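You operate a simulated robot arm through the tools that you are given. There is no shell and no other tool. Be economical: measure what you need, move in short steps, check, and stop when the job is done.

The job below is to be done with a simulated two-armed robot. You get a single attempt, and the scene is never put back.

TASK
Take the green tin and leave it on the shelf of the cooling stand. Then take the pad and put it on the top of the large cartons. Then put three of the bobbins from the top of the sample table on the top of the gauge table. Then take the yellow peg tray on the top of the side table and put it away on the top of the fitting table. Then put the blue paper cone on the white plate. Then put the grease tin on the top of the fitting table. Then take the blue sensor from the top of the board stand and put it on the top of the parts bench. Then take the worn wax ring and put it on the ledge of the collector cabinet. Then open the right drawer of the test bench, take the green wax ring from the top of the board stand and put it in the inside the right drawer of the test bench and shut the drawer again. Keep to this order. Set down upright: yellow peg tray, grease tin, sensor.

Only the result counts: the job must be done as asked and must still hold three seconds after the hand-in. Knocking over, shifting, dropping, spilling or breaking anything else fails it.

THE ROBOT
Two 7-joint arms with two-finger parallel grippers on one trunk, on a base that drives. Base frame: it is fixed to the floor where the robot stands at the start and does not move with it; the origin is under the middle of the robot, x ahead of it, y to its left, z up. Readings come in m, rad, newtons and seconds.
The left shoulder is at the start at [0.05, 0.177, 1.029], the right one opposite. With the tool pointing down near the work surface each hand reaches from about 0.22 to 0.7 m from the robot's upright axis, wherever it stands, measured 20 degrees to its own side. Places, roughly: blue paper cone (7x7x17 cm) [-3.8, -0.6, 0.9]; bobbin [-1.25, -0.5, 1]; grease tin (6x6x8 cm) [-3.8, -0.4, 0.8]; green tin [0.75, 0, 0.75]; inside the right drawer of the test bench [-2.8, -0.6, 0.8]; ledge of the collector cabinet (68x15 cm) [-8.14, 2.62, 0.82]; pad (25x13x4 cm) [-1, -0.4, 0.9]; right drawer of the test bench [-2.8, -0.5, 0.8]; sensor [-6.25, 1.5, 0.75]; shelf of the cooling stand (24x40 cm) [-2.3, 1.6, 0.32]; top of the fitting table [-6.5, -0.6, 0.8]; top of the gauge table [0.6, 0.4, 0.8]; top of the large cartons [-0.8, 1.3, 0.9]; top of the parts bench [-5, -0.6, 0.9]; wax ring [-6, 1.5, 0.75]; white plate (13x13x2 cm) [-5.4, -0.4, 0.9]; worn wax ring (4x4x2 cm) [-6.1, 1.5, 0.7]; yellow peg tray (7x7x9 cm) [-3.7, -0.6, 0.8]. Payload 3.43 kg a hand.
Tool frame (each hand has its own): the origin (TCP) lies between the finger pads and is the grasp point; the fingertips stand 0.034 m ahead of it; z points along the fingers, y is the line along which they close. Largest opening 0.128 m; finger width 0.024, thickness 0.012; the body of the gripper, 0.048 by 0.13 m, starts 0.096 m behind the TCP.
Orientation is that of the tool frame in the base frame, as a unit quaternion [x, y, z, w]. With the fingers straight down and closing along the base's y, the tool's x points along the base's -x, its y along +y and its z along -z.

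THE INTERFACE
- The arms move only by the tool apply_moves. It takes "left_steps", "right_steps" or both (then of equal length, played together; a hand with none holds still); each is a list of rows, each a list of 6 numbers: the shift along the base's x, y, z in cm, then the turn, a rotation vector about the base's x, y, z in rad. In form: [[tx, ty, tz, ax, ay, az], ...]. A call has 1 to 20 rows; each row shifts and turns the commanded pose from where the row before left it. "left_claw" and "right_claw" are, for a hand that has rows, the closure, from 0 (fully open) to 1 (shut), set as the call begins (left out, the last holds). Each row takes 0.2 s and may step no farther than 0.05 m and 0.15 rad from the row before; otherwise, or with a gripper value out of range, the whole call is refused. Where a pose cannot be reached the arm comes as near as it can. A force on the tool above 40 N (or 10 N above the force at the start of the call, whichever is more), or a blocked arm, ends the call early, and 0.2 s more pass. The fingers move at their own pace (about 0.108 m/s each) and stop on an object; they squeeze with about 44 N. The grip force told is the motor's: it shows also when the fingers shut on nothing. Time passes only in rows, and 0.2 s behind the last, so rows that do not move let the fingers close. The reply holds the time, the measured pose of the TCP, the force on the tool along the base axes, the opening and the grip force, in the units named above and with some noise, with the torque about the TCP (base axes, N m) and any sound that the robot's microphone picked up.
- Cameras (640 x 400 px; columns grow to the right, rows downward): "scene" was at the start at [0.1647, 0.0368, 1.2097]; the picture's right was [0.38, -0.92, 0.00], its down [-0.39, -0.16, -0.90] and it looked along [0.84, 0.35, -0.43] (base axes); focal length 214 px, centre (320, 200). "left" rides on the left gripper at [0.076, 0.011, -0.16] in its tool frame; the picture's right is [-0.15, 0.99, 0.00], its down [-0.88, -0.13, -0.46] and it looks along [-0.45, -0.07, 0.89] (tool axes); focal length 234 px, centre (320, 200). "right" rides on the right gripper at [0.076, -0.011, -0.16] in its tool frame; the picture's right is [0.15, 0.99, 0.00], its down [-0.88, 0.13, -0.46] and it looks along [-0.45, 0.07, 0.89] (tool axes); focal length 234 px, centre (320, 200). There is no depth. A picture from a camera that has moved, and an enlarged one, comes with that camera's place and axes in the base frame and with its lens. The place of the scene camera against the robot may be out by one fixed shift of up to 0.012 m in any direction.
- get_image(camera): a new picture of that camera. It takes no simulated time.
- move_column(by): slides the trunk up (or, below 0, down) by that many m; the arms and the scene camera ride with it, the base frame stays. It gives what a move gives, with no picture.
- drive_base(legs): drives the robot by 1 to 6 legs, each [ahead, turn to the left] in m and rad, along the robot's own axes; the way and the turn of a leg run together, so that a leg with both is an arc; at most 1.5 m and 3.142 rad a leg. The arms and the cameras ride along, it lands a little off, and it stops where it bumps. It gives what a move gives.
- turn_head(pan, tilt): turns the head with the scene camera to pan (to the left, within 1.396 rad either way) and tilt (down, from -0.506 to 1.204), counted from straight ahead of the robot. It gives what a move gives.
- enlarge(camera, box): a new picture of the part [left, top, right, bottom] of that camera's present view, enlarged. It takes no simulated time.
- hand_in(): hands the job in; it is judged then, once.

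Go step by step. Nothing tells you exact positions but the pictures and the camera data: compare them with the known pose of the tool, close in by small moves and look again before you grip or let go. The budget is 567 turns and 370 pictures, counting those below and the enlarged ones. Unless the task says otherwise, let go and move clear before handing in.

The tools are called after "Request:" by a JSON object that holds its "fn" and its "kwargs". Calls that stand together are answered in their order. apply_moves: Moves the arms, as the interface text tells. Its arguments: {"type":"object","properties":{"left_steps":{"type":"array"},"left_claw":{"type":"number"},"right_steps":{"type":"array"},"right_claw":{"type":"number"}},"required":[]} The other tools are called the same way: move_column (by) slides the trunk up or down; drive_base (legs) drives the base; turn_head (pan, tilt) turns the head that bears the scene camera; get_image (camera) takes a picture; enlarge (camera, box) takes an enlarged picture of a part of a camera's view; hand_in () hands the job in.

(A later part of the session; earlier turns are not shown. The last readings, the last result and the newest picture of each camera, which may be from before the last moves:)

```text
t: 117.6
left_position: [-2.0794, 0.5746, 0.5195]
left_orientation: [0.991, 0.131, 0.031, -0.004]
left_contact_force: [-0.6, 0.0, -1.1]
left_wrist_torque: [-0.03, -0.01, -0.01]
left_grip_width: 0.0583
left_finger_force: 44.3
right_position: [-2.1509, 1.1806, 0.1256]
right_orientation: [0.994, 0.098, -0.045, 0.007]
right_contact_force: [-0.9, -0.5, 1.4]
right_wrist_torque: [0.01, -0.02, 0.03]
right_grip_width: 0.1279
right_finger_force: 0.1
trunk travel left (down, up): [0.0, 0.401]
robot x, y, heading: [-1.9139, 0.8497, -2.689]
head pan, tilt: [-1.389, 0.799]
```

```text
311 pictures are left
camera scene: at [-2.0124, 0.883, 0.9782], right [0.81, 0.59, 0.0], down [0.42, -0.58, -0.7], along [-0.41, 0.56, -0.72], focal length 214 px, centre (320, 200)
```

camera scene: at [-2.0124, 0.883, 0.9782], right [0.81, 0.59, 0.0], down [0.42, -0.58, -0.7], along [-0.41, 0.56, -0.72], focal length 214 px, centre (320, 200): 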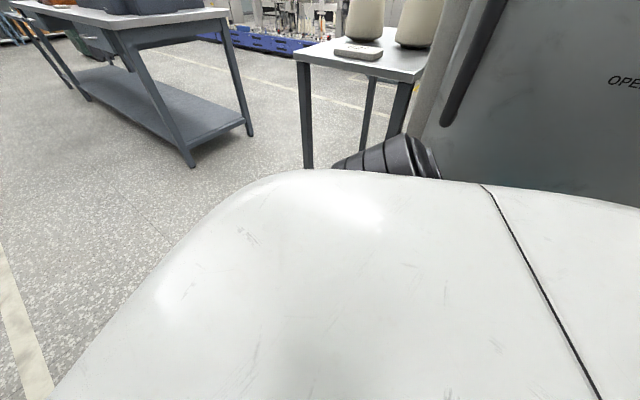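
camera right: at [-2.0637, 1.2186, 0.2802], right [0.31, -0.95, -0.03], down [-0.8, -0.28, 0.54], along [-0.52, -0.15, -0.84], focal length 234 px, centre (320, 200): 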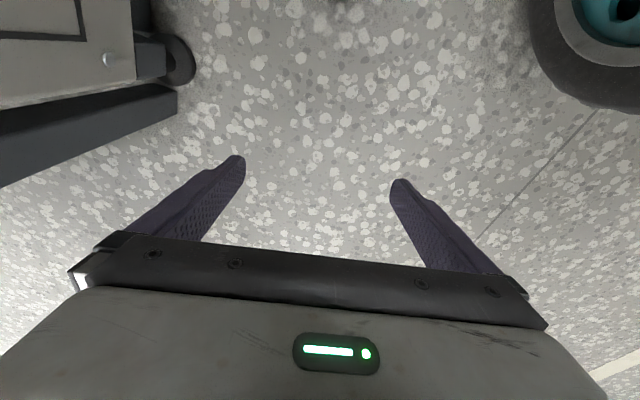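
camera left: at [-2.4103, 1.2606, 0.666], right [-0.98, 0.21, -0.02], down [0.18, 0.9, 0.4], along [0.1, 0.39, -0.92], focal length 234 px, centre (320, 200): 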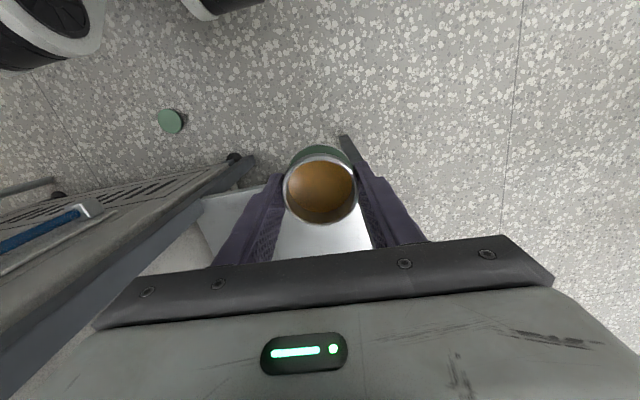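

The right upper arm is against the oven, so this side approach won't work. I'll leave, and come at the lid facing the oven with the lid ahead-right instead.

Request:
{"fn": "drive_base", "kwargs": {"legs": [[0.38, 0]]}}

Request:
{"fn": "drive_base", "kwargs": {"legs": [[0, -2.02]]}}

Request:
{"fn": "turn_head", "kwargs": {"pan": -0.4, "tilt": 0.8}}

Request:
{"fn": "get_image", "kwargs": {"camera": "scene"}}

Request:
{"fn": "get_image", "kwargs": {"camera": "left"}}

```text
t: 120.0
left_position: [-2.4224, 0.4063, 0.5206]
left_orientation: [0.991, 0.131, 0.032, -0.005]
left_contact_force: [-0.9, 0.1, -1.8]
left_wrist_torque: [-0.02, 0.0, -0.01]
left_grip_width: 0.0581
left_finger_force: 43.9
right_position: [-2.5043, 1.0326, 0.1306]
right_orientation: [0.993, 0.11, -0.048, -0.006]
right_contact_force: [0.3, 0.0, -0.5]
right_wrist_torque: [0.0, -0.04, 0.0]
right_grip_width: 0.1279
right_finger_force: 0.1
trunk travel left (down, up): [0.0, 0.401]
robot x, y, heading: [-2.2573, 0.682, -2.692]
head pan, tilt: [-1.389, 0.799]
```

```text
t: 125.2
left_position: [-2.4295, 0.947, 0.5198]
left_orientation: [-0.64, 0.768, -0.021, -0.025]
left_contact_force: [-0.2, 0.7, -1.3]
left_wrist_torque: [0.01, -0.03, 0.0]
left_grip_width: 0.0581
left_finger_force: 44.0
right_position: [-1.8278, 0.7543, 0.1306]
right_orientation: [-0.622, 0.781, 0.02, 0.044]
right_contact_force: [-0.4, 0.6, 0.3]
right_wrist_torque: [-0.01, 0.01, -0.03]
right_grip_width: 0.1281
right_finger_force: 0.1
trunk travel left (down, up): [0.0, 0.401]
robot x, y, heading: [-2.2537, 0.678, 1.58]
head pan, tilt: [-1.389, 0.799]
```

```text
t: 126.5
left_position: [-2.4294, 0.9476, 0.5196]
left_orientation: [-0.64, 0.767, -0.022, -0.025]
left_contact_force: [0.2, 0.2, -1.8]
left_wrist_torque: [-0.01, 0.01, 0.0]
left_grip_width: 0.0581
left_finger_force: 44.1
right_position: [-1.8295, 0.7539, 0.1307]
right_orientation: [-0.622, 0.781, 0.019, 0.045]
right_contact_force: [0.2, 0.7, 0.0]
right_wrist_torque: [-0.02, -0.02, 0.03]
right_grip_width: 0.1281
right_finger_force: 0.0
trunk travel left (down, up): [0.0, 0.401]
robot x, y, heading: [-2.2519, 0.6756, 1.578]
head pan, tilt: [-0.4, 0.799]
```

```text
310 pictures are left
camera scene: at [-2.2147, 0.8259, 0.9783], right [0.92, -0.38, 0.0], down [-0.27, -0.66, -0.7], along [0.27, 0.64, -0.72], focal length 214 px, centre (320, 200)
```

scene: 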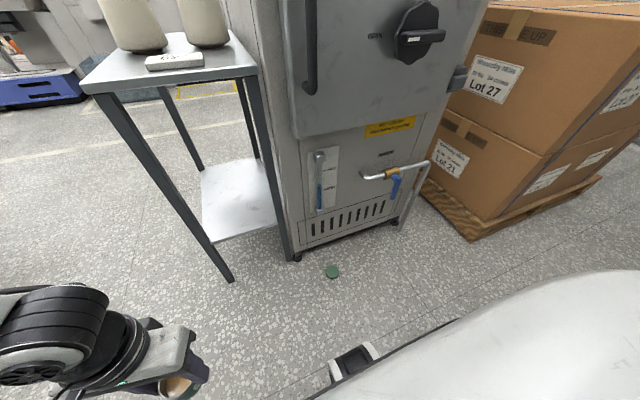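

```text
309 pictures are left
camera left: at [-2.4517, 0.8865, 0.6837], right [-0.95, 0.32, -0.01], down [0.29, 0.87, 0.4], along [0.14, 0.37, -0.92], focal length 234 px, centre (320, 200)
```

left: 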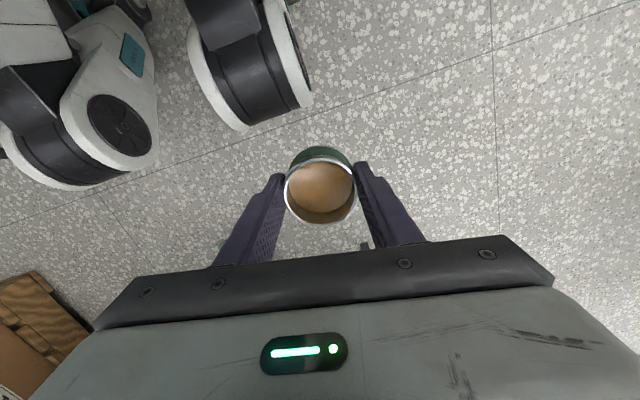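

Lid confirmed at about (−1.985, 1.23). I'll tuck the left hand (with the body) to the left side and set the right hand ahead-right, near the floor.

Request:
{"fn": "apply_moves", "kwargs": {"left_steps": [[-4.3, -2, 0, 0, 0, 0], [-4.3, -2, 0, 0, 0, 0], [-4.3, -2, 0, 0, 0, 0], [-4.3, -2, 0, 0, 0, 0], [-4.3, -2, 0, 0, 0, 0], [-4.3, -2, 0, 0, 0, 0]], "right_steps": [[-1.9, 1.5, 0, 0, 0, 0], [-1.9, 1.5, 0, 0, 0, 0], [-1.9, 1.5, 0, 0, 0, 0], [-1.9, 1.5, 0, 0, 0, 0], [-1.9, 1.5, 0, 0, 0, 0], [-1.9, 1.5, 0, 0, 0, 0]]}}

Request:
{"fn": "get_image", "kwargs": {"camera": "right"}}

```text
t: 127.9
left_position: [-2.6921, 0.8546, 0.5102]
left_orientation: [-0.641, 0.767, -0.022, -0.024]
left_contact_force: [0.2, 0.0, -1.9]
left_wrist_torque: [-0.01, 0.0, 0.03]
left_grip_width: 0.0581
left_finger_force: 44.0
left hand out of reach, approached as far as the arm can: row 2, 3
right_position: [-1.8943, 0.8056, 0.1311]
right_orientation: [-0.622, 0.781, 0.019, 0.043]
right_contact_force: [0.0, -0.2, -0.1]
right_wrist_torque: [-0.02, 0.01, 0.01]
right_grip_width: 0.128
right_finger_force: 0.0
right hand out of reach, approached as far as the arm can: row 4, 5, 6
trunk travel left (down, up): [0.0, 0.401]
robot x, y, heading: [-2.2579, 0.6794, 1.581]
head pan, tilt: [-0.4, 0.799]
```

```text
308 pictures are left
camera right: at [-1.908, 0.717, 0.2824], right [-1.0, 0.08, -0.04], down [0.05, 0.85, 0.53], along [0.07, 0.53, -0.85], focal length 234 px, centre (320, 200)
```

right: 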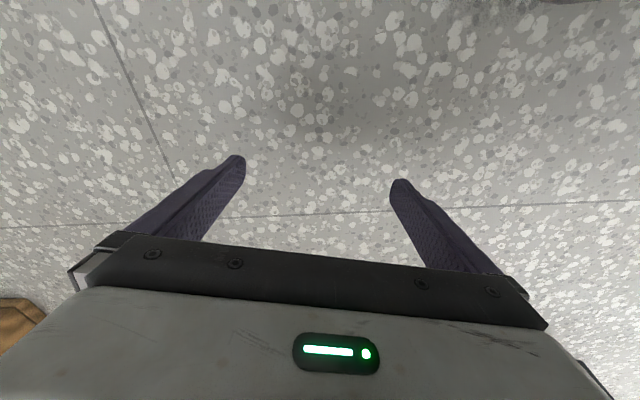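

I'll approach with the robot turned slightly left so the lid comes under the right hand.

Request:
{"fn": "drive_base", "kwargs": {"legs": [[0, 0.07], [0.31, 0], [0, 0.27]]}}

Request:
{"fn": "get_image", "kwargs": {"camera": "right"}}

```text
t: 131.3
left_position: [-2.7484, 1.008, 0.5109]
left_orientation: [0.76, -0.649, 0.026, 0.022]
left_contact_force: [0.5, 0.7, -1.4]
left_wrist_torque: [0.0, 0.01, 0.01]
left_grip_width: 0.0581
left_finger_force: 44.6
right_position: [-1.9785, 1.227, 0.1314]
right_orientation: [0.744, -0.666, -0.027, -0.04]
right_contact_force: [-0.4, 0.0, 0.2]
right_wrist_torque: [0.04, -0.05, -0.01]
right_grip_width: 0.1282
right_finger_force: 0.1
trunk travel left (down, up): [0.0, 0.401]
robot x, y, heading: [-2.2766, 0.9867, 1.916]
head pan, tilt: [-0.4, 0.799]
```

```text
307 pictures are left
camera right: at [-1.9635, 1.1383, 0.2824], right [-0.97, -0.25, -0.04], down [-0.23, 0.81, 0.53], along [-0.11, 0.52, -0.85], focal length 234 px, centre (320, 200)
```

right: 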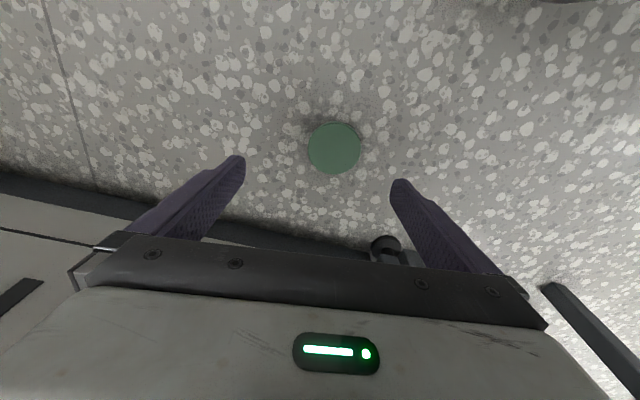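

The hand is nearly over the lid. I'll level it, centre and descend.

Request:
{"fn": "apply_moves", "kwargs": {"right_steps": [[-0.9, 0.1, -2, -0.01, 0.039, 0], [-0.9, 0.1, -2, 0, 0, 0], [0, 0, -2, 0, 0, 0], [0, 0, 0, 0, 0, 0]]}}

Request:
{"fn": "get_image", "kwargs": {"camera": "right"}}

```text
t: 132.3
left_position: [-2.7485, 1.0077, 0.5098]
left_orientation: [0.76, -0.649, 0.025, 0.021]
left_contact_force: [0.8, 0.2, -1.9]
left_wrist_torque: [-0.01, 0.0, 0.01]
left_grip_width: 0.058
left_finger_force: 44.2
right_position: [-1.9974, 1.2294, 0.0687]
right_orientation: [0.744, -0.667, -0.038, -0.023]
right_contact_force: [0.1, -0.3, 0.3]
right_wrist_torque: [0.01, -0.01, -0.01]
right_grip_width: 0.1279
right_finger_force: 0.1
trunk travel left (down, up): [0.0, 0.401]
robot x, y, heading: [-2.2814, 0.988, 1.92]
head pan, tilt: [-0.4, 0.799]
```

```text
306 pictures are left
camera right: at [-1.975, 1.142, 0.2214], right [-0.97, -0.25, 0.0], down [-0.21, 0.82, 0.53], along [-0.14, 0.51, -0.85], focal length 234 px, centre (320, 200)
```

right: 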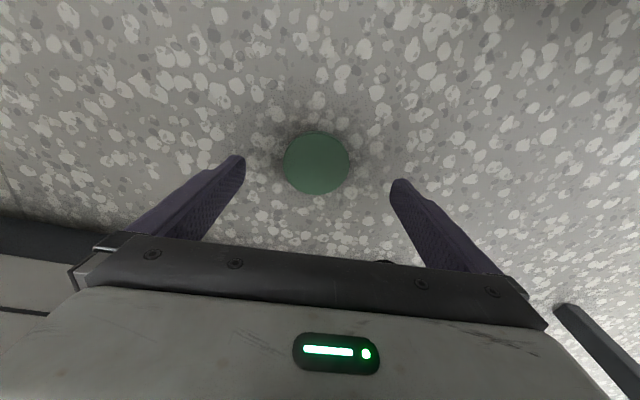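

Request:
{"fn": "apply_moves", "kwargs": {"right_steps": [[0, 0, -1.6, 0, 0, 0], [0, 0, -1.4, 0, 0, 0], [0, 0, 0, 0, 0, 0]]}}

Request:
{"fn": "apply_moves", "kwargs": {"right_steps": [[0, 0, 0, 0, 0, 0], [0, 0, 0, 0, 0, 0], [0, 0, 0, 0, 0, 0], [0, 0, 0, 0, 0, 0]], "right_claw": 1}}

Request:
{"fn": "get_image", "kwargs": {"camera": "right"}}

```text
t: 133.2
left_position: [-2.7475, 1.0071, 0.5102]
left_orientation: [0.76, -0.649, 0.026, 0.021]
left_contact_force: [0.2, 0.7, -1.1]
left_wrist_torque: [0.03, 0.0, 0.02]
left_grip_width: 0.058
left_finger_force: 44.9
right_position: [-1.9986, 1.2293, 0.0412]
right_orientation: [0.744, -0.667, -0.038, -0.023]
right_contact_force: [0.2, -0.1, -0.6]
right_wrist_torque: [0.02, 0.02, 0.0]
right_grip_width: 0.1278
right_finger_force: 0.1
trunk travel left (down, up): [0.0, 0.401]
robot x, y, heading: [-2.2805, 0.9893, 1.916]
head pan, tilt: [-0.4, 0.799]
```

```text
t: 134.2
left_position: [-2.7487, 1.0088, 0.5103]
left_orientation: [0.76, -0.649, 0.026, 0.02]
left_contact_force: [-0.4, 0.1, -1.4]
left_wrist_torque: [0.02, -0.06, 0.0]
left_grip_width: 0.0579
left_finger_force: 43.7
right_position: [-1.9983, 1.2281, 0.0412]
right_orientation: [0.744, -0.667, -0.039, -0.022]
right_contact_force: [-0.4, 0.9, 0.5]
right_wrist_torque: [0.0, 0.01, 0.0]
right_grip_width: 0.061
right_finger_force: 44.0
trunk travel left (down, up): [0.0, 0.401]
robot x, y, heading: [-2.2795, 0.9875, 1.916]
head pan, tilt: [-0.4, 0.799]
```

```text
305 pictures are left
camera right: at [-1.9754, 1.1423, 0.1924], right [-0.97, -0.25, 0.0], down [-0.21, 0.82, 0.53], along [-0.14, 0.51, -0.85], focal length 234 px, centre (320, 200)
```

right: 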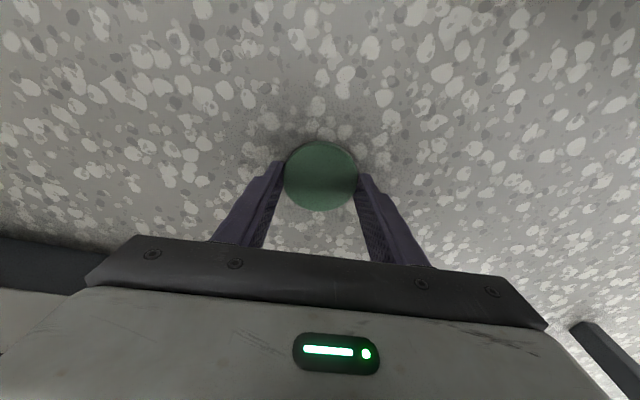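

Lid gripped at 6.1 cm. I'll lift it, back off, raise the trunk and go to the cartons to reassemble the tin there.

Request:
{"fn": "apply_moves", "kwargs": {"right_steps": [[0, 0, 4.5, 0, 0, 0], [0, 0, 4.5, 0, 0, 0], [0, 0, 4.5, 0, 0, 0], [0, 0, 4.5, 0, 0, 0], [0, 0, 4.5, 0, 0, 0], [0, 0, 4.5, 0, 0, 0]]}}

Request:
{"fn": "drive_base", "kwargs": {"legs": [[-0.48, 0], [0, -1.916], [1.25, 0]]}}

Request:
{"fn": "get_image", "kwargs": {"camera": "right"}}

```text
t: 135.6
left_position: [-2.7486, 1.0082, 0.5105]
left_orientation: [0.76, -0.649, 0.026, 0.022]
left_contact_force: [-0.7, -0.1, -1.3]
left_wrist_torque: [0.0, 0.0, -0.02]
left_grip_width: 0.0579
left_finger_force: 43.8
right_position: [-1.999, 1.2276, 0.3106]
right_orientation: [0.744, -0.667, -0.038, -0.023]
right_contact_force: [0.0, -0.4, -0.6]
right_wrist_torque: [0.02, 0.0, -0.01]
right_grip_width: 0.061
right_finger_force: 44.3
trunk travel left (down, up): [0.0, 0.401]
robot x, y, heading: [-2.2776, 0.9871, 1.909]
head pan, tilt: [-0.4, 0.799]
```

```text
t: 149.0
left_position: [-0.6607, 0.9239, 0.5106]
left_orientation: [0.113, 0.993, 0.002, -0.033]
left_contact_force: [-0.3, -0.6, -1.9]
left_wrist_torque: [0.01, 0.01, -0.01]
left_grip_width: 0.0576
left_finger_force: 43.8
right_position: [-0.738, 0.1455, 0.309]
right_orientation: [0.137, 0.99, 0.003, 0.044]
right_contact_force: [0.2, -0.2, -0.7]
right_wrist_torque: [0.02, 0.01, 0.0]
right_grip_width: 0.061
right_finger_force: 44.3
trunk travel left (down, up): [0.0, 0.401]
robot x, y, heading: [-0.8528, 0.4963, -0.039]
head pan, tilt: [-0.4, 0.799]
```

```text
304 pictures are left
camera right: at [-0.8282, 0.1568, 0.4613], right [0.13, 0.99, 0.0], down [0.84, -0.11, 0.53], along [0.53, -0.06, -0.85], focal length 234 px, centre (320, 200)
```

right: 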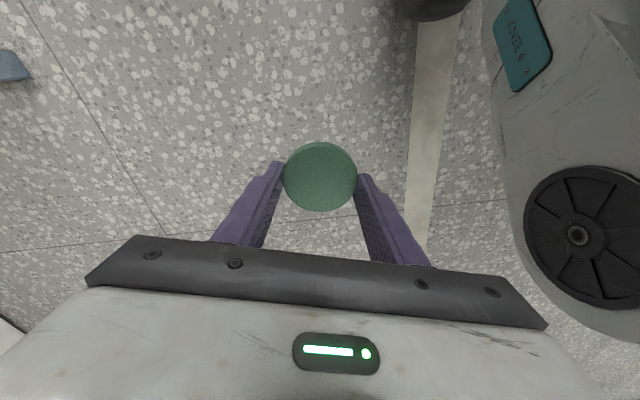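

Request:
{"fn": "move_column", "kwargs": {"by": 0.4}}

Request:
{"fn": "apply_moves", "kwargs": {"right_steps": [[2, 0, 4.5, 0, 0, 0], [2, 0, 4.5, 0, 0, 0], [2, 0, 4.5, 0, 0, 0], [2, 0, 4.5, 0, 0, 0], [2, 0, 4.5, 0, 0, 0], [2, 0, 4.5, 0, 0, 0], [1, 0, 4.5, 0, 0, 0], [1, 0, 4.5, 0, 0, 0]], "left_steps": [[2, -2, 2, 0, 0, 0], [2, -2, 2, 0, 0, 0], [2, -2, 2, 0, 0, 0], [2, -2, 2, 0, 0, 0], [2, -2, 2, 0, 0, 0], [2, -2, 2, 0, 0, 0], [0, -2, 2, 0, 0, 0], [0, 0, 2, 0, 0, 0]]}}

Request:
{"fn": "drive_base", "kwargs": {"legs": [[0, 1.61]]}}

Request:
{"fn": "turn_head", "kwargs": {"pan": 0, "tilt": 0.6}}

Request:
{"fn": "get_image", "kwargs": {"camera": "scene"}}

```text
t: 152.8
left_position: [-0.6609, 0.9248, 0.9103]
left_orientation: [0.113, 0.993, 0.003, -0.034]
left_contact_force: [0.3, 1.0, -2.4]
left_wrist_torque: [0.01, 0.01, 0.01]
left_grip_width: 0.0576
left_finger_force: 44.4
right_position: [-0.7375, 0.1455, 0.7088]
right_orientation: [0.137, 0.99, 0.002, 0.044]
right_contact_force: [0.8, -0.3, 0.0]
right_wrist_torque: [0.04, -0.02, 0.02]
right_grip_width: 0.0613
right_finger_force: 43.6
trunk travel left (down, up): [-0.4, 0.001]
robot x, y, heading: [-0.853, 0.4969, -0.041]
head pan, tilt: [-0.4, 0.799]
```

```text
t: 154.6
left_position: [-0.5395, 0.7825, 1.0694]
left_orientation: [0.114, 0.993, 0.003, -0.033]
left_contact_force: [0.3, 0.5, -1.4]
left_wrist_torque: [-0.02, 0.02, -0.03]
left_grip_width: 0.0572
left_finger_force: 42.9
right_position: [-0.578, 0.13, 1.0548]
right_orientation: [0.136, 0.99, 0.004, 0.045]
right_contact_force: [-0.2, 0.1, -0.1]
right_wrist_torque: [0.0, 0.01, 0.01]
right_grip_width: 0.0611
right_finger_force: 43.6
right hand out of reach, approached as far as the arm can: row 3, 4, 5
trunk travel left (down, up): [-0.4, 0.001]
robot x, y, heading: [-0.8595, 0.4947, -0.043]
head pan, tilt: [-0.4, 0.799]
```

```text
t: 159.0
left_position: [-1.1583, 0.7962, 1.0707]
left_orientation: [-0.641, 0.767, -0.022, -0.024]
left_contact_force: [-0.1, -0.3, -0.7]
left_wrist_torque: [-0.04, 0.03, 0.03]
left_grip_width: 0.0571
left_finger_force: 44.4
right_position: [-0.5027, 0.7898, 1.0538]
right_orientation: [-0.622, 0.782, 0.034, 0.029]
right_contact_force: [-0.3, -0.1, 0.0]
right_wrist_torque: [-0.01, 0.01, 0.01]
right_grip_width: 0.0609
right_finger_force: 44.3
trunk travel left (down, up): [-0.4, 0.001]
robot x, y, heading: [-0.8581, 0.4988, 1.579]
head pan, tilt: [-0.4, 0.799]
```

```text
t: 159.8
left_position: [-1.1573, 0.7971, 1.0709]
left_orientation: [-0.641, 0.767, -0.022, -0.025]
left_contact_force: [-0.3, -0.5, -2.3]
left_wrist_torque: [0.03, -0.02, 0.0]
left_grip_width: 0.0569
left_finger_force: 44.2
right_position: [-0.5034, 0.7902, 1.0537]
right_orientation: [-0.622, 0.782, 0.034, 0.029]
right_contact_force: [-0.7, -0.4, -0.2]
right_wrist_torque: [0.01, 0.02, -0.03]
right_grip_width: 0.061
right_finger_force: 43.7
trunk travel left (down, up): [-0.4, 0.001]
robot x, y, heading: [-0.8553, 0.4975, 1.577]
head pan, tilt: [0.0, 0.6]
```

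```text
303 pictures are left
camera scene: at [-0.8467, 0.6552, 1.3952], right [1.0, 0.01, 0.0], down [0.0, -0.57, -0.82], along [-0.01, 0.82, -0.57], focal length 214 px, centre (320, 200)
```

scene: 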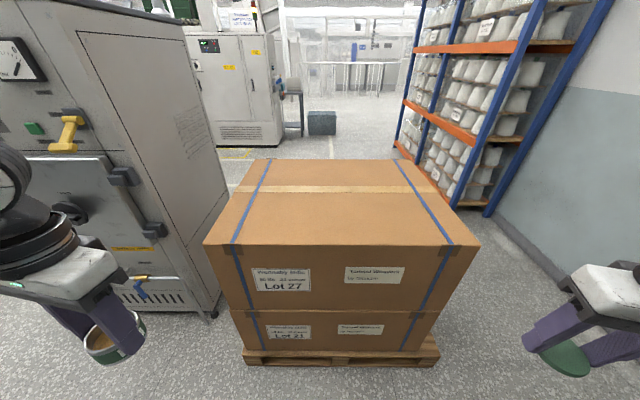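

The carton top spans about x −1.21…−0.36, y 1.13…1.76 at z≈0.91. I'll move nearer and set the body on the top's front left, levelled.

Request:
{"fn": "drive_base", "kwargs": {"legs": [[0.2, 0]]}}

Request:
{"fn": "apply_moves", "kwargs": {"left_steps": [[3, 4, 0, 0.065, -0.009, 0], [3, 4, 0, 0, 0, 0], [3, 4, 0, 0, 0, 0], [3, 4, 0, 0, 0, 0], [3, 4, 0, 0, 0, 0], [1.5, 4, 0, 0, 0, 0], [0, 4, -2, 0, 0, 0], [0, 0, -4, 0, 0, 0]]}}

Request:
{"fn": "get_image", "kwargs": {"camera": "scene"}}

Request:
{"fn": "get_image", "kwargs": {"camera": "left"}}

```text
t: 161.4
left_position: [-1.1596, 0.9969, 1.0708]
left_orientation: [-0.64, 0.768, -0.022, -0.024]
left_contact_force: [0.8, 0.3, -2.0]
left_wrist_torque: [-0.06, -0.04, 0.0]
left_grip_width: 0.0568
left_finger_force: 43.5
right_position: [-0.5055, 0.9905, 1.0534]
right_orientation: [-0.622, 0.782, 0.034, 0.029]
right_contact_force: [-0.6, -0.3, -0.7]
right_wrist_torque: [-0.03, -0.01, 0.0]
right_grip_width: 0.061
right_finger_force: 43.9
trunk travel left (down, up): [-0.4, 0.001]
robot x, y, heading: [-0.8556, 0.6945, 1.578]
head pan, tilt: [0.0, 0.6]
```

```text
t: 163.2
left_position: [-1.0604, 1.2102, 1.0197]
left_orientation: [-0.642, 0.767, 0.001, 0.001]
left_contact_force: [0.5, -1.1, -2.3]
left_wrist_torque: [-0.01, 0.01, 0.01]
left_grip_width: 0.0567
left_finger_force: 44.2
left hand out of reach, approached as far as the arm can: row 5, 6, 7, 8
right_position: [-0.504, 0.9906, 1.0535]
right_orientation: [-0.622, 0.782, 0.033, 0.029]
right_contact_force: [-0.7, 1.1, 0.0]
right_wrist_torque: [0.0, 0.0, -0.01]
right_grip_width: 0.0609
right_finger_force: 44.2
trunk travel left (down, up): [-0.4, 0.001]
robot x, y, heading: [-0.8568, 0.695, 1.579]
head pan, tilt: [0.0, 0.6]
```

```text
302 pictures are left
camera scene: at [-0.8485, 0.855, 1.3952], right [1.0, 0.01, 0.0], down [0.0, -0.56, -0.83], along [-0.01, 0.82, -0.57], focal length 214 px, centre (320, 200)
```

scene: 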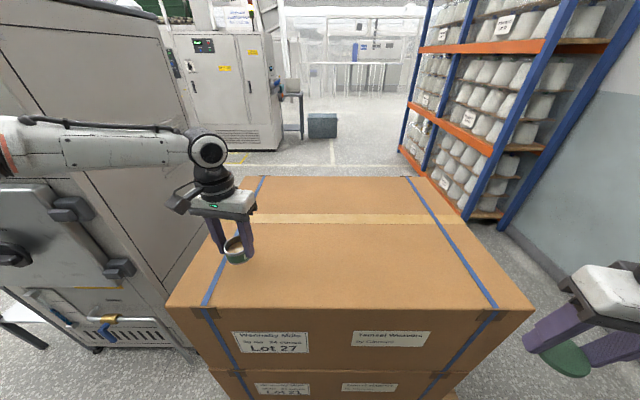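

```text
301 pictures are left
camera left: at [-1.0861, 1.1384, 1.1795], right [-0.95, 0.32, 0.0], down [0.28, 0.84, 0.46], along [0.15, 0.43, -0.89], focal length 234 px, centre (320, 200)
```

left: 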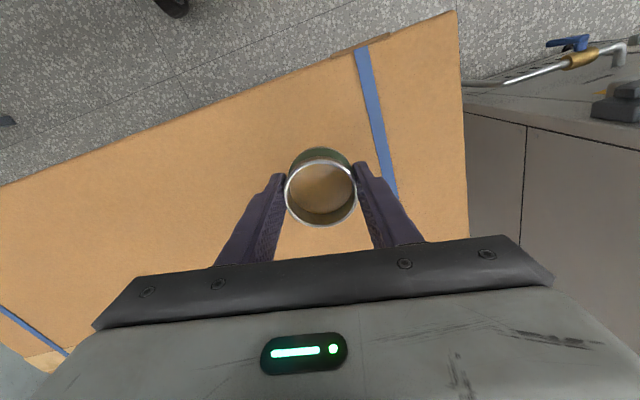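

Request:
{"fn": "apply_moves", "kwargs": {"left_steps": [[2, 0, -1.5, 0, 0, 0], [2, 0, -1.5, 0, 0, 0], [0, 0, -1, 0, 0, 0], [0, 0, -0.7, 0, 0, 0], [0, 0, 0, 0, 0, 0]]}}

Request:
{"fn": "enlarge", "kwargs": {"camera": "scene", "box": [180, 170, 300, 300]}}

```text
t: 164.4
left_position: [-1.0505, 1.1829, 0.9863]
left_orientation: [-0.64, 0.768, 0.001, 0.0]
left_contact_force: [-0.1, 1.1, -0.8]
left_wrist_torque: [-0.03, -0.02, 0.03]
left_grip_width: 0.0567
left_finger_force: 43.9
left hand out of reach, approached as far as the arm can: row 1, 2, 3
right_position: [-0.5045, 0.9911, 1.053]
right_orientation: [-0.622, 0.781, 0.033, 0.029]
right_contact_force: [-0.4, 0.0, 0.2]
right_wrist_torque: [-0.01, -0.01, -0.03]
right_grip_width: 0.0611
right_finger_force: 44.1
trunk travel left (down, up): [-0.4, 0.001]
robot x, y, heading: [-0.8625, 0.6935, 1.58]
head pan, tilt: [0.0, 0.6]
```

```text
3.08 times, centred on (240, 235) of scene
camera zoom: at [-0.8484, 0.855, 1.3952], right [1.0, 0.01, 0.0], down [0.0, -0.57, -0.82], along [-0.01, 0.82, -0.57], focal length 660 px, centre (566, 92)
```

zoom: 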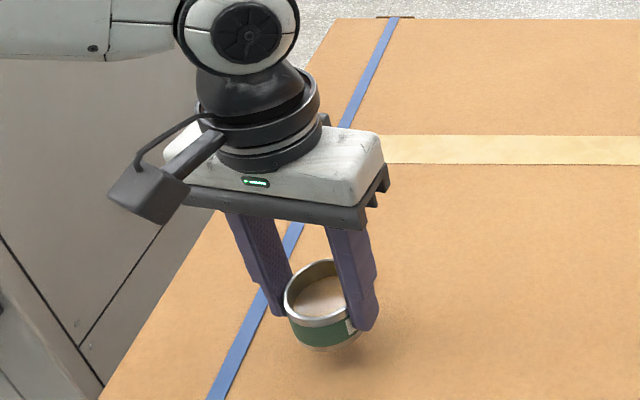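

Request:
{"fn": "apply_moves", "kwargs": {"left_steps": [[0, 0.5, -1, 0, 0, 0], [0, 0.5, -1, 0, 0, 0], [0, 0, -0.5, 0, 0, 0], [0, 0, -0.3, 0, 0, 0], [0, 0, 0, 0, 0, 0]]}}

Request:
{"fn": "enlarge", "kwargs": {"camera": "scene", "box": [180, 190, 300, 310]}}

```text
t: 165.6
left_position: [-1.0602, 1.1815, 0.9636]
left_orientation: [-0.641, 0.767, 0.0, 0.001]
left_contact_force: [0.3, 0.7, -1.2]
left_wrist_torque: [0.0, 0.0, -0.02]
left_grip_width: 0.0566
left_finger_force: 43.7
left hand out of reach, approached as far as the arm can: row 1, 2, 4
right_position: [-0.5052, 0.9899, 1.0538]
right_orientation: [-0.623, 0.781, 0.035, 0.028]
right_contact_force: [-0.2, 0.5, 0.9]
right_wrist_torque: [0.01, -0.02, 0.02]
right_grip_width: 0.0611
right_finger_force: 43.9
trunk travel left (down, up): [-0.4, 0.001]
robot x, y, heading: [-0.8573, 0.6966, 1.582]
head pan, tilt: [0.0, 0.6]
```

```text
3.33 times, centred on (240, 250) of scene
camera zoom: at [-0.8484, 0.855, 1.3952], right [1.0, 0.01, 0.0], down [0.0, -0.56, -0.83], along [-0.01, 0.82, -0.57], focal length 715 px, centre (587, 33)
```

zoom: 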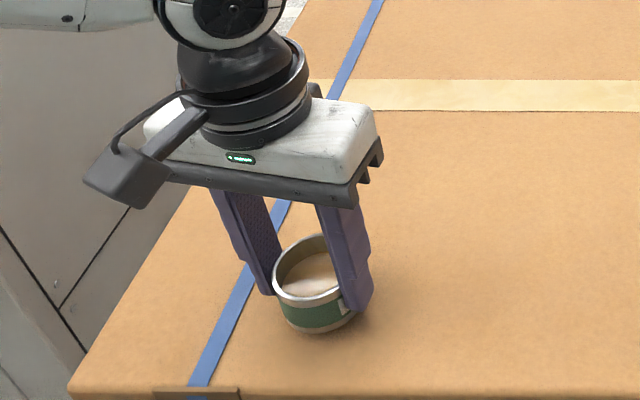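

Request:
{"fn": "apply_moves", "kwargs": {"left_steps": [[0, 0, -0.4, 0, 0, 0], [0, 0, -0.4, 0, 0, 0], [0, 0, -0.4, 0, 0, 0], [0, 0, 0, 0, 0, 0]]}}

Request:
{"fn": "enlarge", "kwargs": {"camera": "scene", "box": [210, 210, 290, 290]}}

```text
t: 166.6
left_position: [-1.0644, 1.1779, 0.9533]
left_orientation: [-0.642, 0.767, 0.0, 0.0]
left_contact_force: [-0.1, -0.3, -1.5]
left_wrist_torque: [-0.04, 0.01, 0.02]
left_grip_width: 0.0564
left_finger_force: 44.4
left hand out of reach, approached as far as the arm can: row 2
right_position: [-0.5048, 0.9906, 1.053]
right_orientation: [-0.622, 0.781, 0.034, 0.029]
right_contact_force: [-0.7, -0.8, -0.8]
right_wrist_torque: [-0.02, 0.0, 0.0]
right_grip_width: 0.0612
right_finger_force: 44.1
trunk travel left (down, up): [-0.4, 0.001]
robot x, y, heading: [-0.8548, 0.6927, 1.579]
head pan, tilt: [0.0, 0.6]
```

```text
5.00 times, centred on (250, 250) of scene
camera zoom: at [-0.8484, 0.855, 1.3952], right [1.0, 0.01, 0.0], down [0.0, -0.56, -0.82], along [-0.01, 0.82, -0.57], focal length 1072 px, centre (670, -50)
```

zoom: 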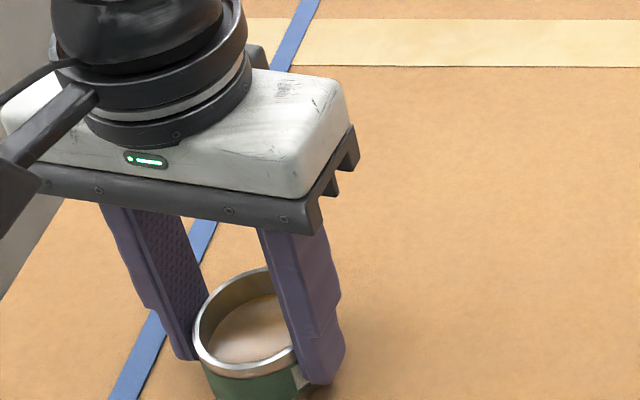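

Request:
{"fn": "apply_moves", "kwargs": {"left_steps": [[0, 0, -0.3, 0, 0, 0], [0, 0, -0.3, 0, 0, 0], [0, 0, 0, 0, 0, 0]]}}

Request:
{"fn": "enlarge", "kwargs": {"camera": "scene", "box": [210, 230, 290, 310]}}

```text
t: 167.4
left_position: [-1.0641, 1.1785, 0.9502]
left_orientation: [-0.641, 0.767, 0.002, 0.002]
left_contact_force: [-0.8, 0.8, 10.7]
left_wrist_torque: [-0.19, 0.09, -0.02]
left_grip_width: 0.0567
left_finger_force: 43.9
left hand out of reach, approached as far as the arm can: row 1
right_position: [-0.5056, 0.99, 1.0538]
right_orientation: [-0.622, 0.782, 0.034, 0.028]
right_contact_force: [0.2, 0.3, -0.8]
right_wrist_torque: [-0.01, 0.02, -0.01]
right_grip_width: 0.0608
right_finger_force: 44.5
trunk travel left (down, up): [-0.4, 0.001]
robot x, y, heading: [-0.8584, 0.6956, 1.578]
head pan, tilt: [0.0, 0.6]
```

```text
5.00 times, centred on (250, 270) of scene
camera zoom: at [-0.8481, 0.8541, 1.3955], right [1.0, 0.01, 0.0], down [0.0, -0.56, -0.83], along [-0.01, 0.83, -0.56], focal length 1072 px, centre (670, -150)
```

zoom: 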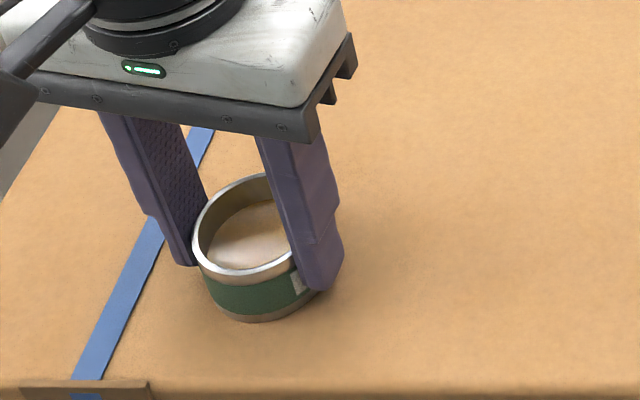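

Contact felt. I'll release the body and lift the left hand clear.

Request:
{"fn": "apply_moves", "kwargs": {"left_steps": [[0, 0, 0, 0, 0, 0], [0, 0, 0, 0, 0, 0], [0, 0, 0, 0, 0, 0], [0, 0, 0, 0, 0, 0]], "left_claw": 0}}

Request:
{"fn": "apply_moves", "kwargs": {"left_steps": [[0, 0, 3, 0, 0, 0], [0, 0, 4, 0, 0, 0], [0, 0, 4, 0, 0, 0], [-2, -3, 3, 0, 0, 0], [-3, -4, 0, 0, 0, 0], [-3, -4, 0, 0, 0, 0], [-3, -4, 0, 0, 0, 0]]}}

Request:
{"fn": "enlarge", "kwargs": {"camera": "scene", "box": [170, 210, 330, 310]}}

Request:
{"fn": "get_image", "kwargs": {"camera": "right"}}

```text
t: 168.4
left_position: [-1.0663, 1.1769, 0.9485]
left_orientation: [-0.641, 0.767, 0.001, 0.001]
left_contact_force: [-0.7, 0.6, 0.5]
left_wrist_torque: [0.03, -0.01, 0.0]
left_grip_width: 0.1282
left_finger_force: 0.0
right_position: [-0.5053, 0.9902, 1.0522]
right_orientation: [-0.623, 0.781, 0.034, 0.028]
right_contact_force: [0.0, -0.8, -0.7]
right_wrist_torque: [-0.02, 0.01, 0.01]
right_grip_width: 0.061
right_finger_force: 44.0
trunk travel left (down, up): [-0.4, 0.001]
robot x, y, heading: [-0.8609, 0.696, 1.58]
head pan, tilt: [0.0, 0.6]
```

```text
t: 170.0
left_position: [-1.176, 1.0275, 1.0888]
left_orientation: [-0.641, 0.768, 0.0, 0.0]
left_contact_force: [-0.4, 0.3, 0.5]
left_wrist_torque: [0.03, -0.02, 0.02]
left_grip_width: 0.1279
left_finger_force: 0.1
right_position: [-0.5072, 0.9887, 1.0544]
right_orientation: [-0.621, 0.782, 0.034, 0.03]
right_contact_force: [0.1, -0.3, 0.0]
right_wrist_torque: [0.01, -0.05, -0.01]
right_grip_width: 0.061
right_finger_force: 43.6
trunk travel left (down, up): [-0.4, 0.001]
robot x, y, heading: [-0.859, 0.6934, 1.576]
head pan, tilt: [0.0, 0.6]
```

```text
4.00 times, centred on (250, 260) of scene
camera zoom: at [-0.8495, 0.8539, 1.3954], right [1.0, 0.01, 0.0], down [0.01, -0.56, -0.83], along [-0.01, 0.83, -0.56], focal length 858 px, centre (600, -40)
```

zoom: 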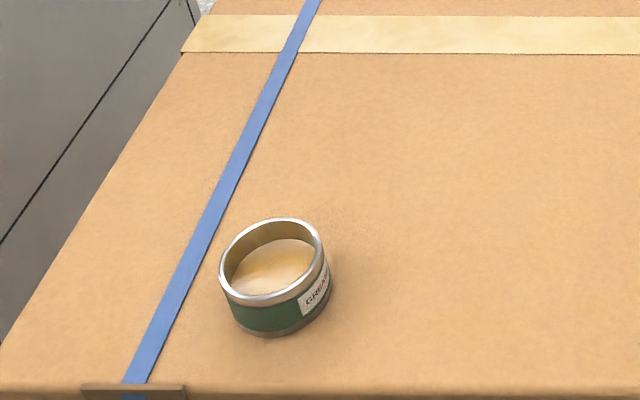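

```text
295 pictures are left
camera right: at [-0.5134, 0.8996, 1.2059], right [-1.0, 0.08, 0.0], down [0.07, 0.84, 0.53], along [0.04, 0.53, -0.85], focal length 234 px, centre (320, 200)
```

right: 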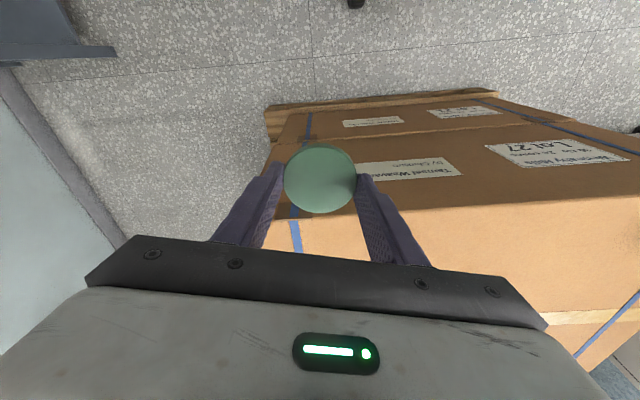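

The body stands upright on the carton. Its centre is about (−1.06, 1.18). I'll turn the robot left a bit so the right hand can bring the lid over it.

Request:
{"fn": "drive_base", "kwargs": {"legs": [[0, 0.6]]}}

Request:
{"fn": "apply_moves", "kwargs": {"right_steps": [[-4, 1, 0, 0, 0, 0], [-4, 1, 0, 0, 0, 0], [-4, 1, 0, 0, 0, 0], [-4, 0.5, 0, 0, 0, 0], [-4, 0.5, 0, 0, 0, 0], [-4, 0.5, 0, 0, 0, 0], [0, 0, 0, 0, 0, 0]]}}

Request:
{"fn": "turn_head", "kwargs": {"pan": -0.2, "tilt": 0.7}}

Request:
{"fn": "get_image", "kwargs": {"camera": "scene"}}

Request:
{"fn": "get_image", "kwargs": {"camera": "right"}}

```text
t: 172.1
left_position: [-1.3082, 0.7909, 1.0884]
left_orientation: [0.84, -0.543, 0.0, 0.0]
left_contact_force: [-1.1, -0.8, 0.0]
left_wrist_torque: [-0.03, -0.01, 0.01]
left_grip_width: 0.128
left_finger_force: 0.0
right_position: [-0.7335, 1.1367, 1.0542]
right_orientation: [0.826, -0.563, -0.041, -0.018]
right_contact_force: [-0.5, -0.2, -0.5]
right_wrist_torque: [0.04, -0.03, -0.01]
right_grip_width: 0.0609
right_finger_force: 43.9
trunk travel left (down, up): [-0.4, 0.001]
robot x, y, heading: [-0.8576, 0.6943, 2.176]
head pan, tilt: [0.0, 0.6]
```

```text
t: 173.7
left_position: [-1.3067, 0.7905, 1.0888]
left_orientation: [0.84, -0.543, 0.0, 0.001]
left_contact_force: [1.2, -0.6, 0.2]
left_wrist_torque: [-0.01, -0.02, -0.01]
left_grip_width: 0.1278
left_finger_force: 0.0
right_position: [-0.9737, 1.1816, 1.0561]
right_orientation: [0.825, -0.563, -0.042, -0.018]
right_contact_force: [-0.4, -0.7, -0.7]
right_wrist_torque: [0.05, 0.02, -0.01]
right_grip_width: 0.0613
right_finger_force: 43.6
trunk travel left (down, up): [-0.4, 0.001]
robot x, y, heading: [-0.856, 0.6948, 2.18]
head pan, tilt: [0.0, 0.6]
```

```text
t: 174.4
left_position: [-1.3073, 0.7905, 1.0888]
left_orientation: [0.84, -0.543, 0.0, 0.001]
left_contact_force: [0.9, 0.0, 0.7]
left_wrist_torque: [-0.06, -0.03, -0.01]
left_grip_width: 0.1281
left_finger_force: 0.0
right_position: [-0.973, 1.1824, 1.0551]
right_orientation: [0.826, -0.562, -0.042, -0.018]
right_contact_force: [-0.3, -0.2, -0.4]
right_wrist_torque: [0.03, -0.01, 0.02]
right_grip_width: 0.0612
right_finger_force: 44.3
trunk travel left (down, up): [-0.4, 0.001]
robot x, y, heading: [-0.8573, 0.6908, 2.18]
head pan, tilt: [-0.201, 0.7]
```

```text
294 pictures are left
camera scene: at [-0.9209, 0.8318, 1.3866], right [0.92, 0.4, 0.0], down [0.26, -0.59, -0.77], along [-0.3, 0.7, -0.64], focal length 214 px, centre (320, 200)
```

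scene: 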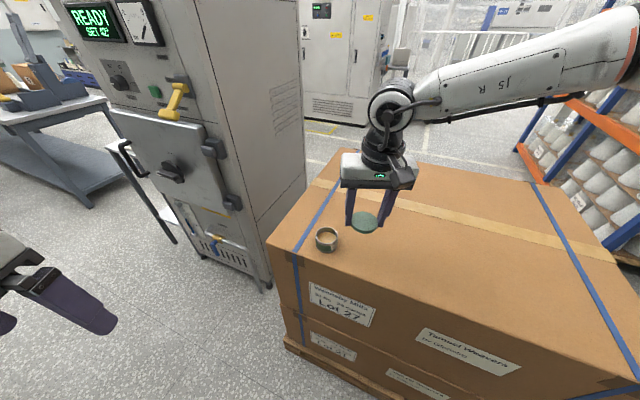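

```text
293 pictures are left
camera right: at [-0.9289, 1.105, 1.2065], right [-0.87, -0.5, 0.0], down [-0.42, 0.73, 0.53], along [-0.27, 0.46, -0.85], focal length 234 px, centre (320, 200)
```

right: 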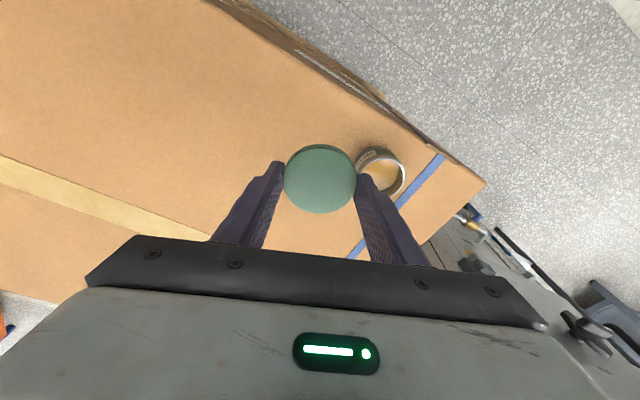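

Request:
{"fn": "enlarge", "kwargs": {"camera": "scene", "box": [290, 180, 420, 270]}}

```text
4.44 times, centred on (355, 225) of scene
camera zoom: at [-0.9209, 0.8318, 1.3866], right [0.92, 0.4, 0.0], down [0.26, -0.59, -0.77], along [-0.3, 0.7, -0.64], focal length 953 px, centre (164, 89)
```

zoom: 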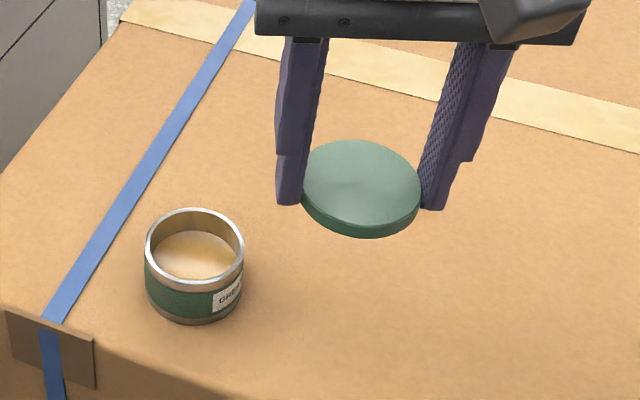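

Request:
{"fn": "apply_moves", "kwargs": {"right_steps": [[-3, -0.2, 0, 0, 0, 0], [-3, -0.2, 0, 0, 0, 0], [-2.6, -0.1, -1.5, 0, 0, 0], [0, 0, -1.5, 0, 0, 0], [0, 0, 0, 0, 0, 0]]}}

Request:
{"fn": "enlarge", "kwargs": {"camera": "scene", "box": [270, 180, 400, 270]}}

Request:
{"fn": "get_image", "kwargs": {"camera": "right"}}

```text
t: 175.6
left_position: [-1.3085, 0.7908, 1.088]
left_orientation: [0.839, -0.544, 0.0, 0.001]
left_contact_force: [-0.4, -0.1, -0.3]
left_wrist_torque: [-0.02, 0.04, -0.02]
left_grip_width: 0.128
left_finger_force: 0.0
right_position: [-1.0093, 1.1785, 1.0341]
right_orientation: [0.825, -0.563, -0.043, -0.017]
right_contact_force: [0.9, -0.3, -0.3]
right_wrist_torque: [-0.01, 0.0, 0.02]
right_grip_width: 0.0613
right_finger_force: 44.5
right hand out of reach, approached as far as the arm can: row 2, 3
trunk travel left (down, up): [-0.4, 0.001]
robot x, y, heading: [-0.8581, 0.6965, 2.181]
head pan, tilt: [-0.201, 0.7]
```

```text
4.44 times, centred on (335, 225) of scene
camera zoom: at [-0.921, 0.8318, 1.3866], right [0.92, 0.4, 0.0], down [0.26, -0.59, -0.76], along [-0.3, 0.7, -0.64], focal length 953 px, centre (253, 89)
```

zoom: 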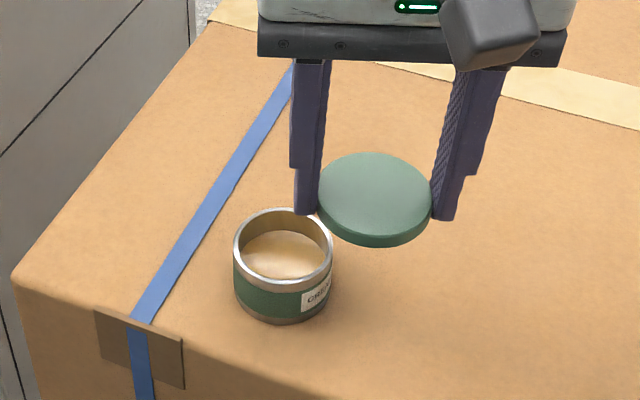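

```text
290 pictures are left
camera right: at [-0.9652, 1.1011, 1.1862], right [-0.87, -0.5, 0.01], down [-0.42, 0.73, 0.54], along [-0.27, 0.46, -0.84], focal length 234 px, centre (320, 200)
```

right: 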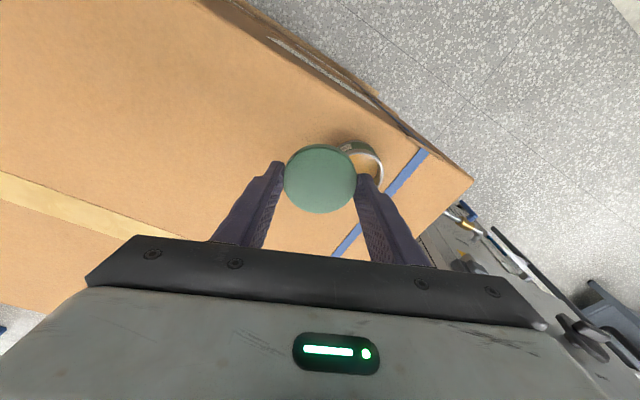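

The reach is short by 5 cm, so I'll turn the base slightly to carry the lid over.

Request:
{"fn": "drive_base", "kwargs": {"legs": [[0, 0.16]]}}

Request:
{"fn": "get_image", "kwargs": {"camera": "right"}}

Request:
{"fn": "get_image", "kwargs": {"camera": "scene"}}

```text
t: 176.7
left_position: [-1.3169, 0.7157, 1.0875]
left_orientation: [0.88, -0.474, 0.0, 0.001]
left_contact_force: [0.0, 0.1, -0.3]
left_wrist_torque: [-0.02, -0.02, 0.01]
left_grip_width: 0.1279
left_finger_force: 0.0
right_position: [-1.0857, 1.1468, 1.0348]
right_orientation: [0.868, -0.494, -0.045, -0.013]
right_contact_force: [0.6, 0.3, 1.0]
right_wrist_torque: [-0.01, -0.01, 0.01]
right_grip_width: 0.0611
right_finger_force: 43.8
trunk travel left (down, up): [-0.4, 0.001]
robot x, y, heading: [-0.8559, 0.6943, 2.344]
head pan, tilt: [-0.201, 0.7]
```

```text
289 pictures are left
camera right: at [-1.0291, 1.0782, 1.1865], right [-0.78, -0.63, 0.01], down [-0.53, 0.66, 0.54], along [-0.34, 0.41, -0.84], focal length 234 px, centre (320, 200)
```

right: 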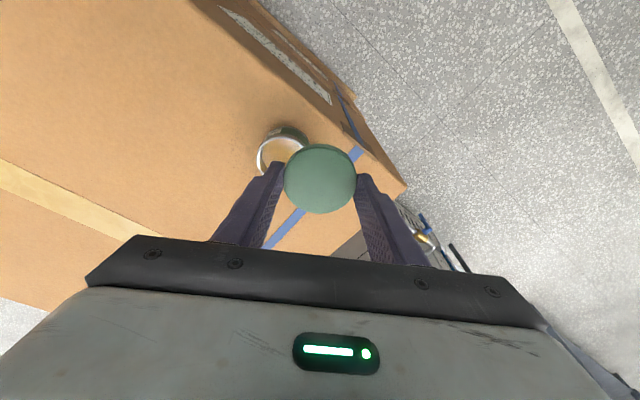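

```text
288 pictures are left
camera scene: at [-0.942, 0.8178, 1.3866], right [0.84, 0.54, 0.0], down [0.35, -0.54, -0.77], along [-0.41, 0.64, -0.64], focal length 214 px, centre (320, 200)
```

scene: 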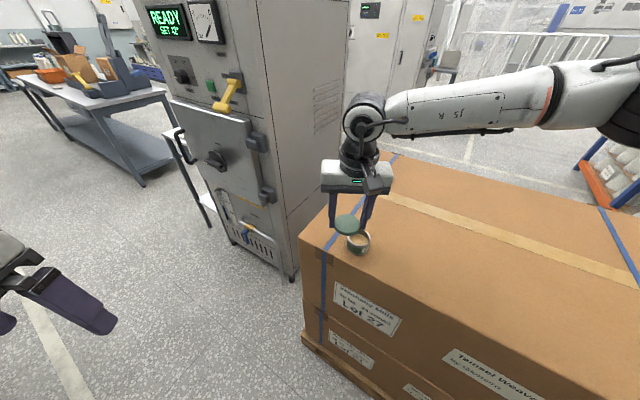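

Request:
{"fn": "apply_moves", "kwargs": {"right_steps": [[1.5, 1.4, 0, 0, 0, 0], [1.5, 1.4, 0, 0, 0, 0], [0, 0, -1, 0, 0, 0], [0, 0, 0, 0, 0, 0]]}}

Request:
{"fn": "get_image", "kwargs": {"camera": "right"}}

Request:
{"fn": "enlarge", "kwargs": {"camera": "scene", "box": [310, 190, 410, 270]}}

```text
t: 177.7
left_position: [-1.3156, 0.7165, 1.0886]
left_orientation: [0.881, -0.474, 0.0, 0.001]
left_contact_force: [0.7, -0.2, 0.8]
left_wrist_torque: [-0.03, 0.0, -0.01]
left_grip_width: 0.1278
left_finger_force: 0.1
right_position: [-1.0559, 1.1757, 1.0249]
right_orientation: [0.868, -0.495, -0.045, -0.014]
right_contact_force: [-0.7, -0.7, -0.2]
right_wrist_torque: [0.01, 0.01, -0.03]
right_grip_width: 0.0609
right_finger_force: 44.1
trunk travel left (down, up): [-0.4, 0.001]
robot x, y, heading: [-0.8559, 0.6983, 2.342]
head pan, tilt: [-0.201, 0.7]
```

```text
287 pictures are left
camera right: at [-0.9989, 1.1065, 1.1766], right [-0.78, -0.63, 0.01], down [-0.53, 0.66, 0.54], along [-0.34, 0.41, -0.84], focal length 234 px, centre (320, 200)
```

right: 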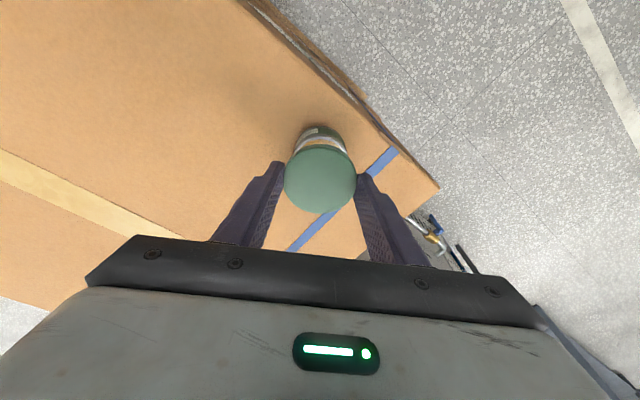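

```text
5.00 times, centred on (360, 230) of scene
camera zoom: at [-0.9415, 0.8183, 1.3866], right [0.84, 0.54, 0.0], down [0.35, -0.54, -0.77], along [-0.41, 0.64, -0.64], focal length 1072 px, centre (120, 50)
```

zoom: 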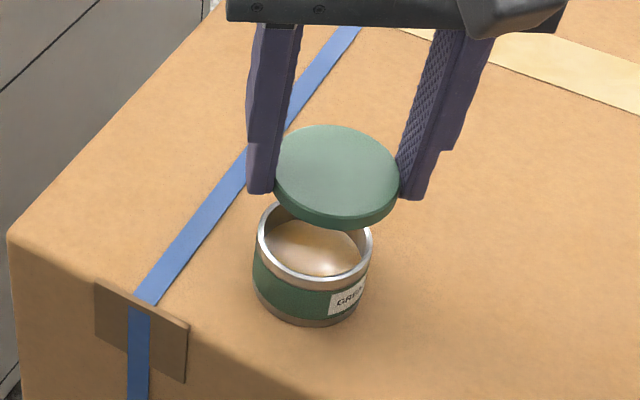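

Lid is almost aligned. A 3 mm correction, then lower gently until contact.

Request:
{"fn": "apply_moves", "kwargs": {"right_steps": [[-0.25, -0.2, -0.8, 0, 0, 0], [0, 0, -0.8, 0, 0, 0], [0, 0, -0.8, 0, 0, 0], [0, 0, 0, 0, 0, 0]]}}

Request:
{"fn": "get_image", "kwargs": {"camera": "right"}}

Request:
{"fn": "enlarge", "kwargs": {"camera": "scene", "box": [310, 190, 410, 270]}}

```text
t: 178.7
left_position: [-1.3168, 0.7167, 1.0894]
left_orientation: [0.881, -0.474, 0.0, 0.001]
left_contact_force: [-0.7, 0.6, 0.2]
left_wrist_torque: [0.01, 0.0, 0.02]
left_grip_width: 0.1278
left_finger_force: 0.0
right_position: [-1.0587, 1.1723, 1.0005]
right_orientation: [0.868, -0.494, -0.045, -0.014]
right_contact_force: [-0.5, -0.5, 0.8]
right_wrist_torque: [0.0, -0.01, -0.01]
right_grip_width: 0.0609
right_finger_force: 43.8
trunk travel left (down, up): [-0.4, 0.001]
robot x, y, heading: [-0.856, 0.6959, 2.341]
head pan, tilt: [-0.201, 0.7]
```

```text
285 pictures are left
camera right: at [-1.0011, 1.1044, 1.1522], right [-0.78, -0.63, 0.01], down [-0.53, 0.66, 0.54], along [-0.34, 0.41, -0.84], focal length 234 px, centre (320, 200)
```

right: 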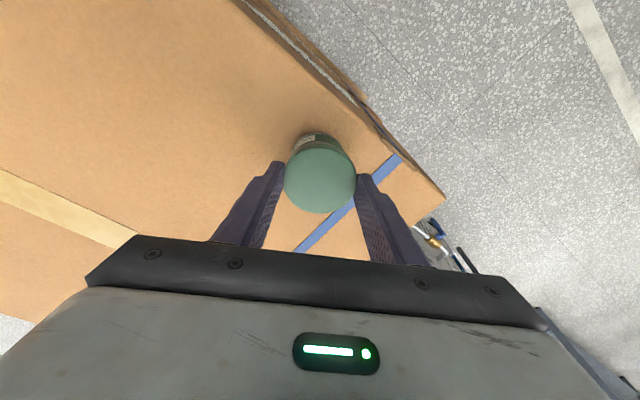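

```text
5.00 times, centred on (360, 230) of scene
camera zoom: at [-0.9416, 0.8182, 1.3866], right [0.84, 0.54, 0.0], down [0.35, -0.54, -0.77], along [-0.41, 0.64, -0.64], focal length 1072 px, centre (120, 50)
```

zoom: 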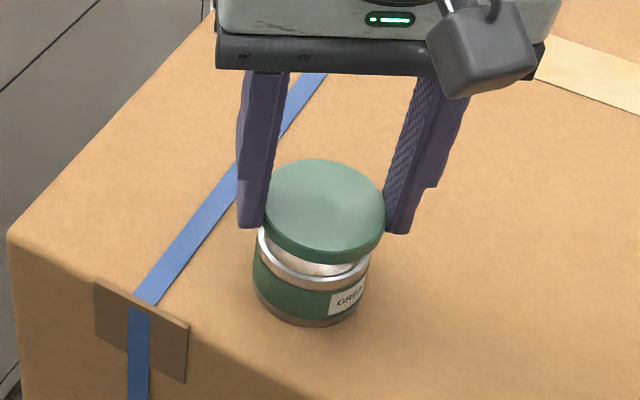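

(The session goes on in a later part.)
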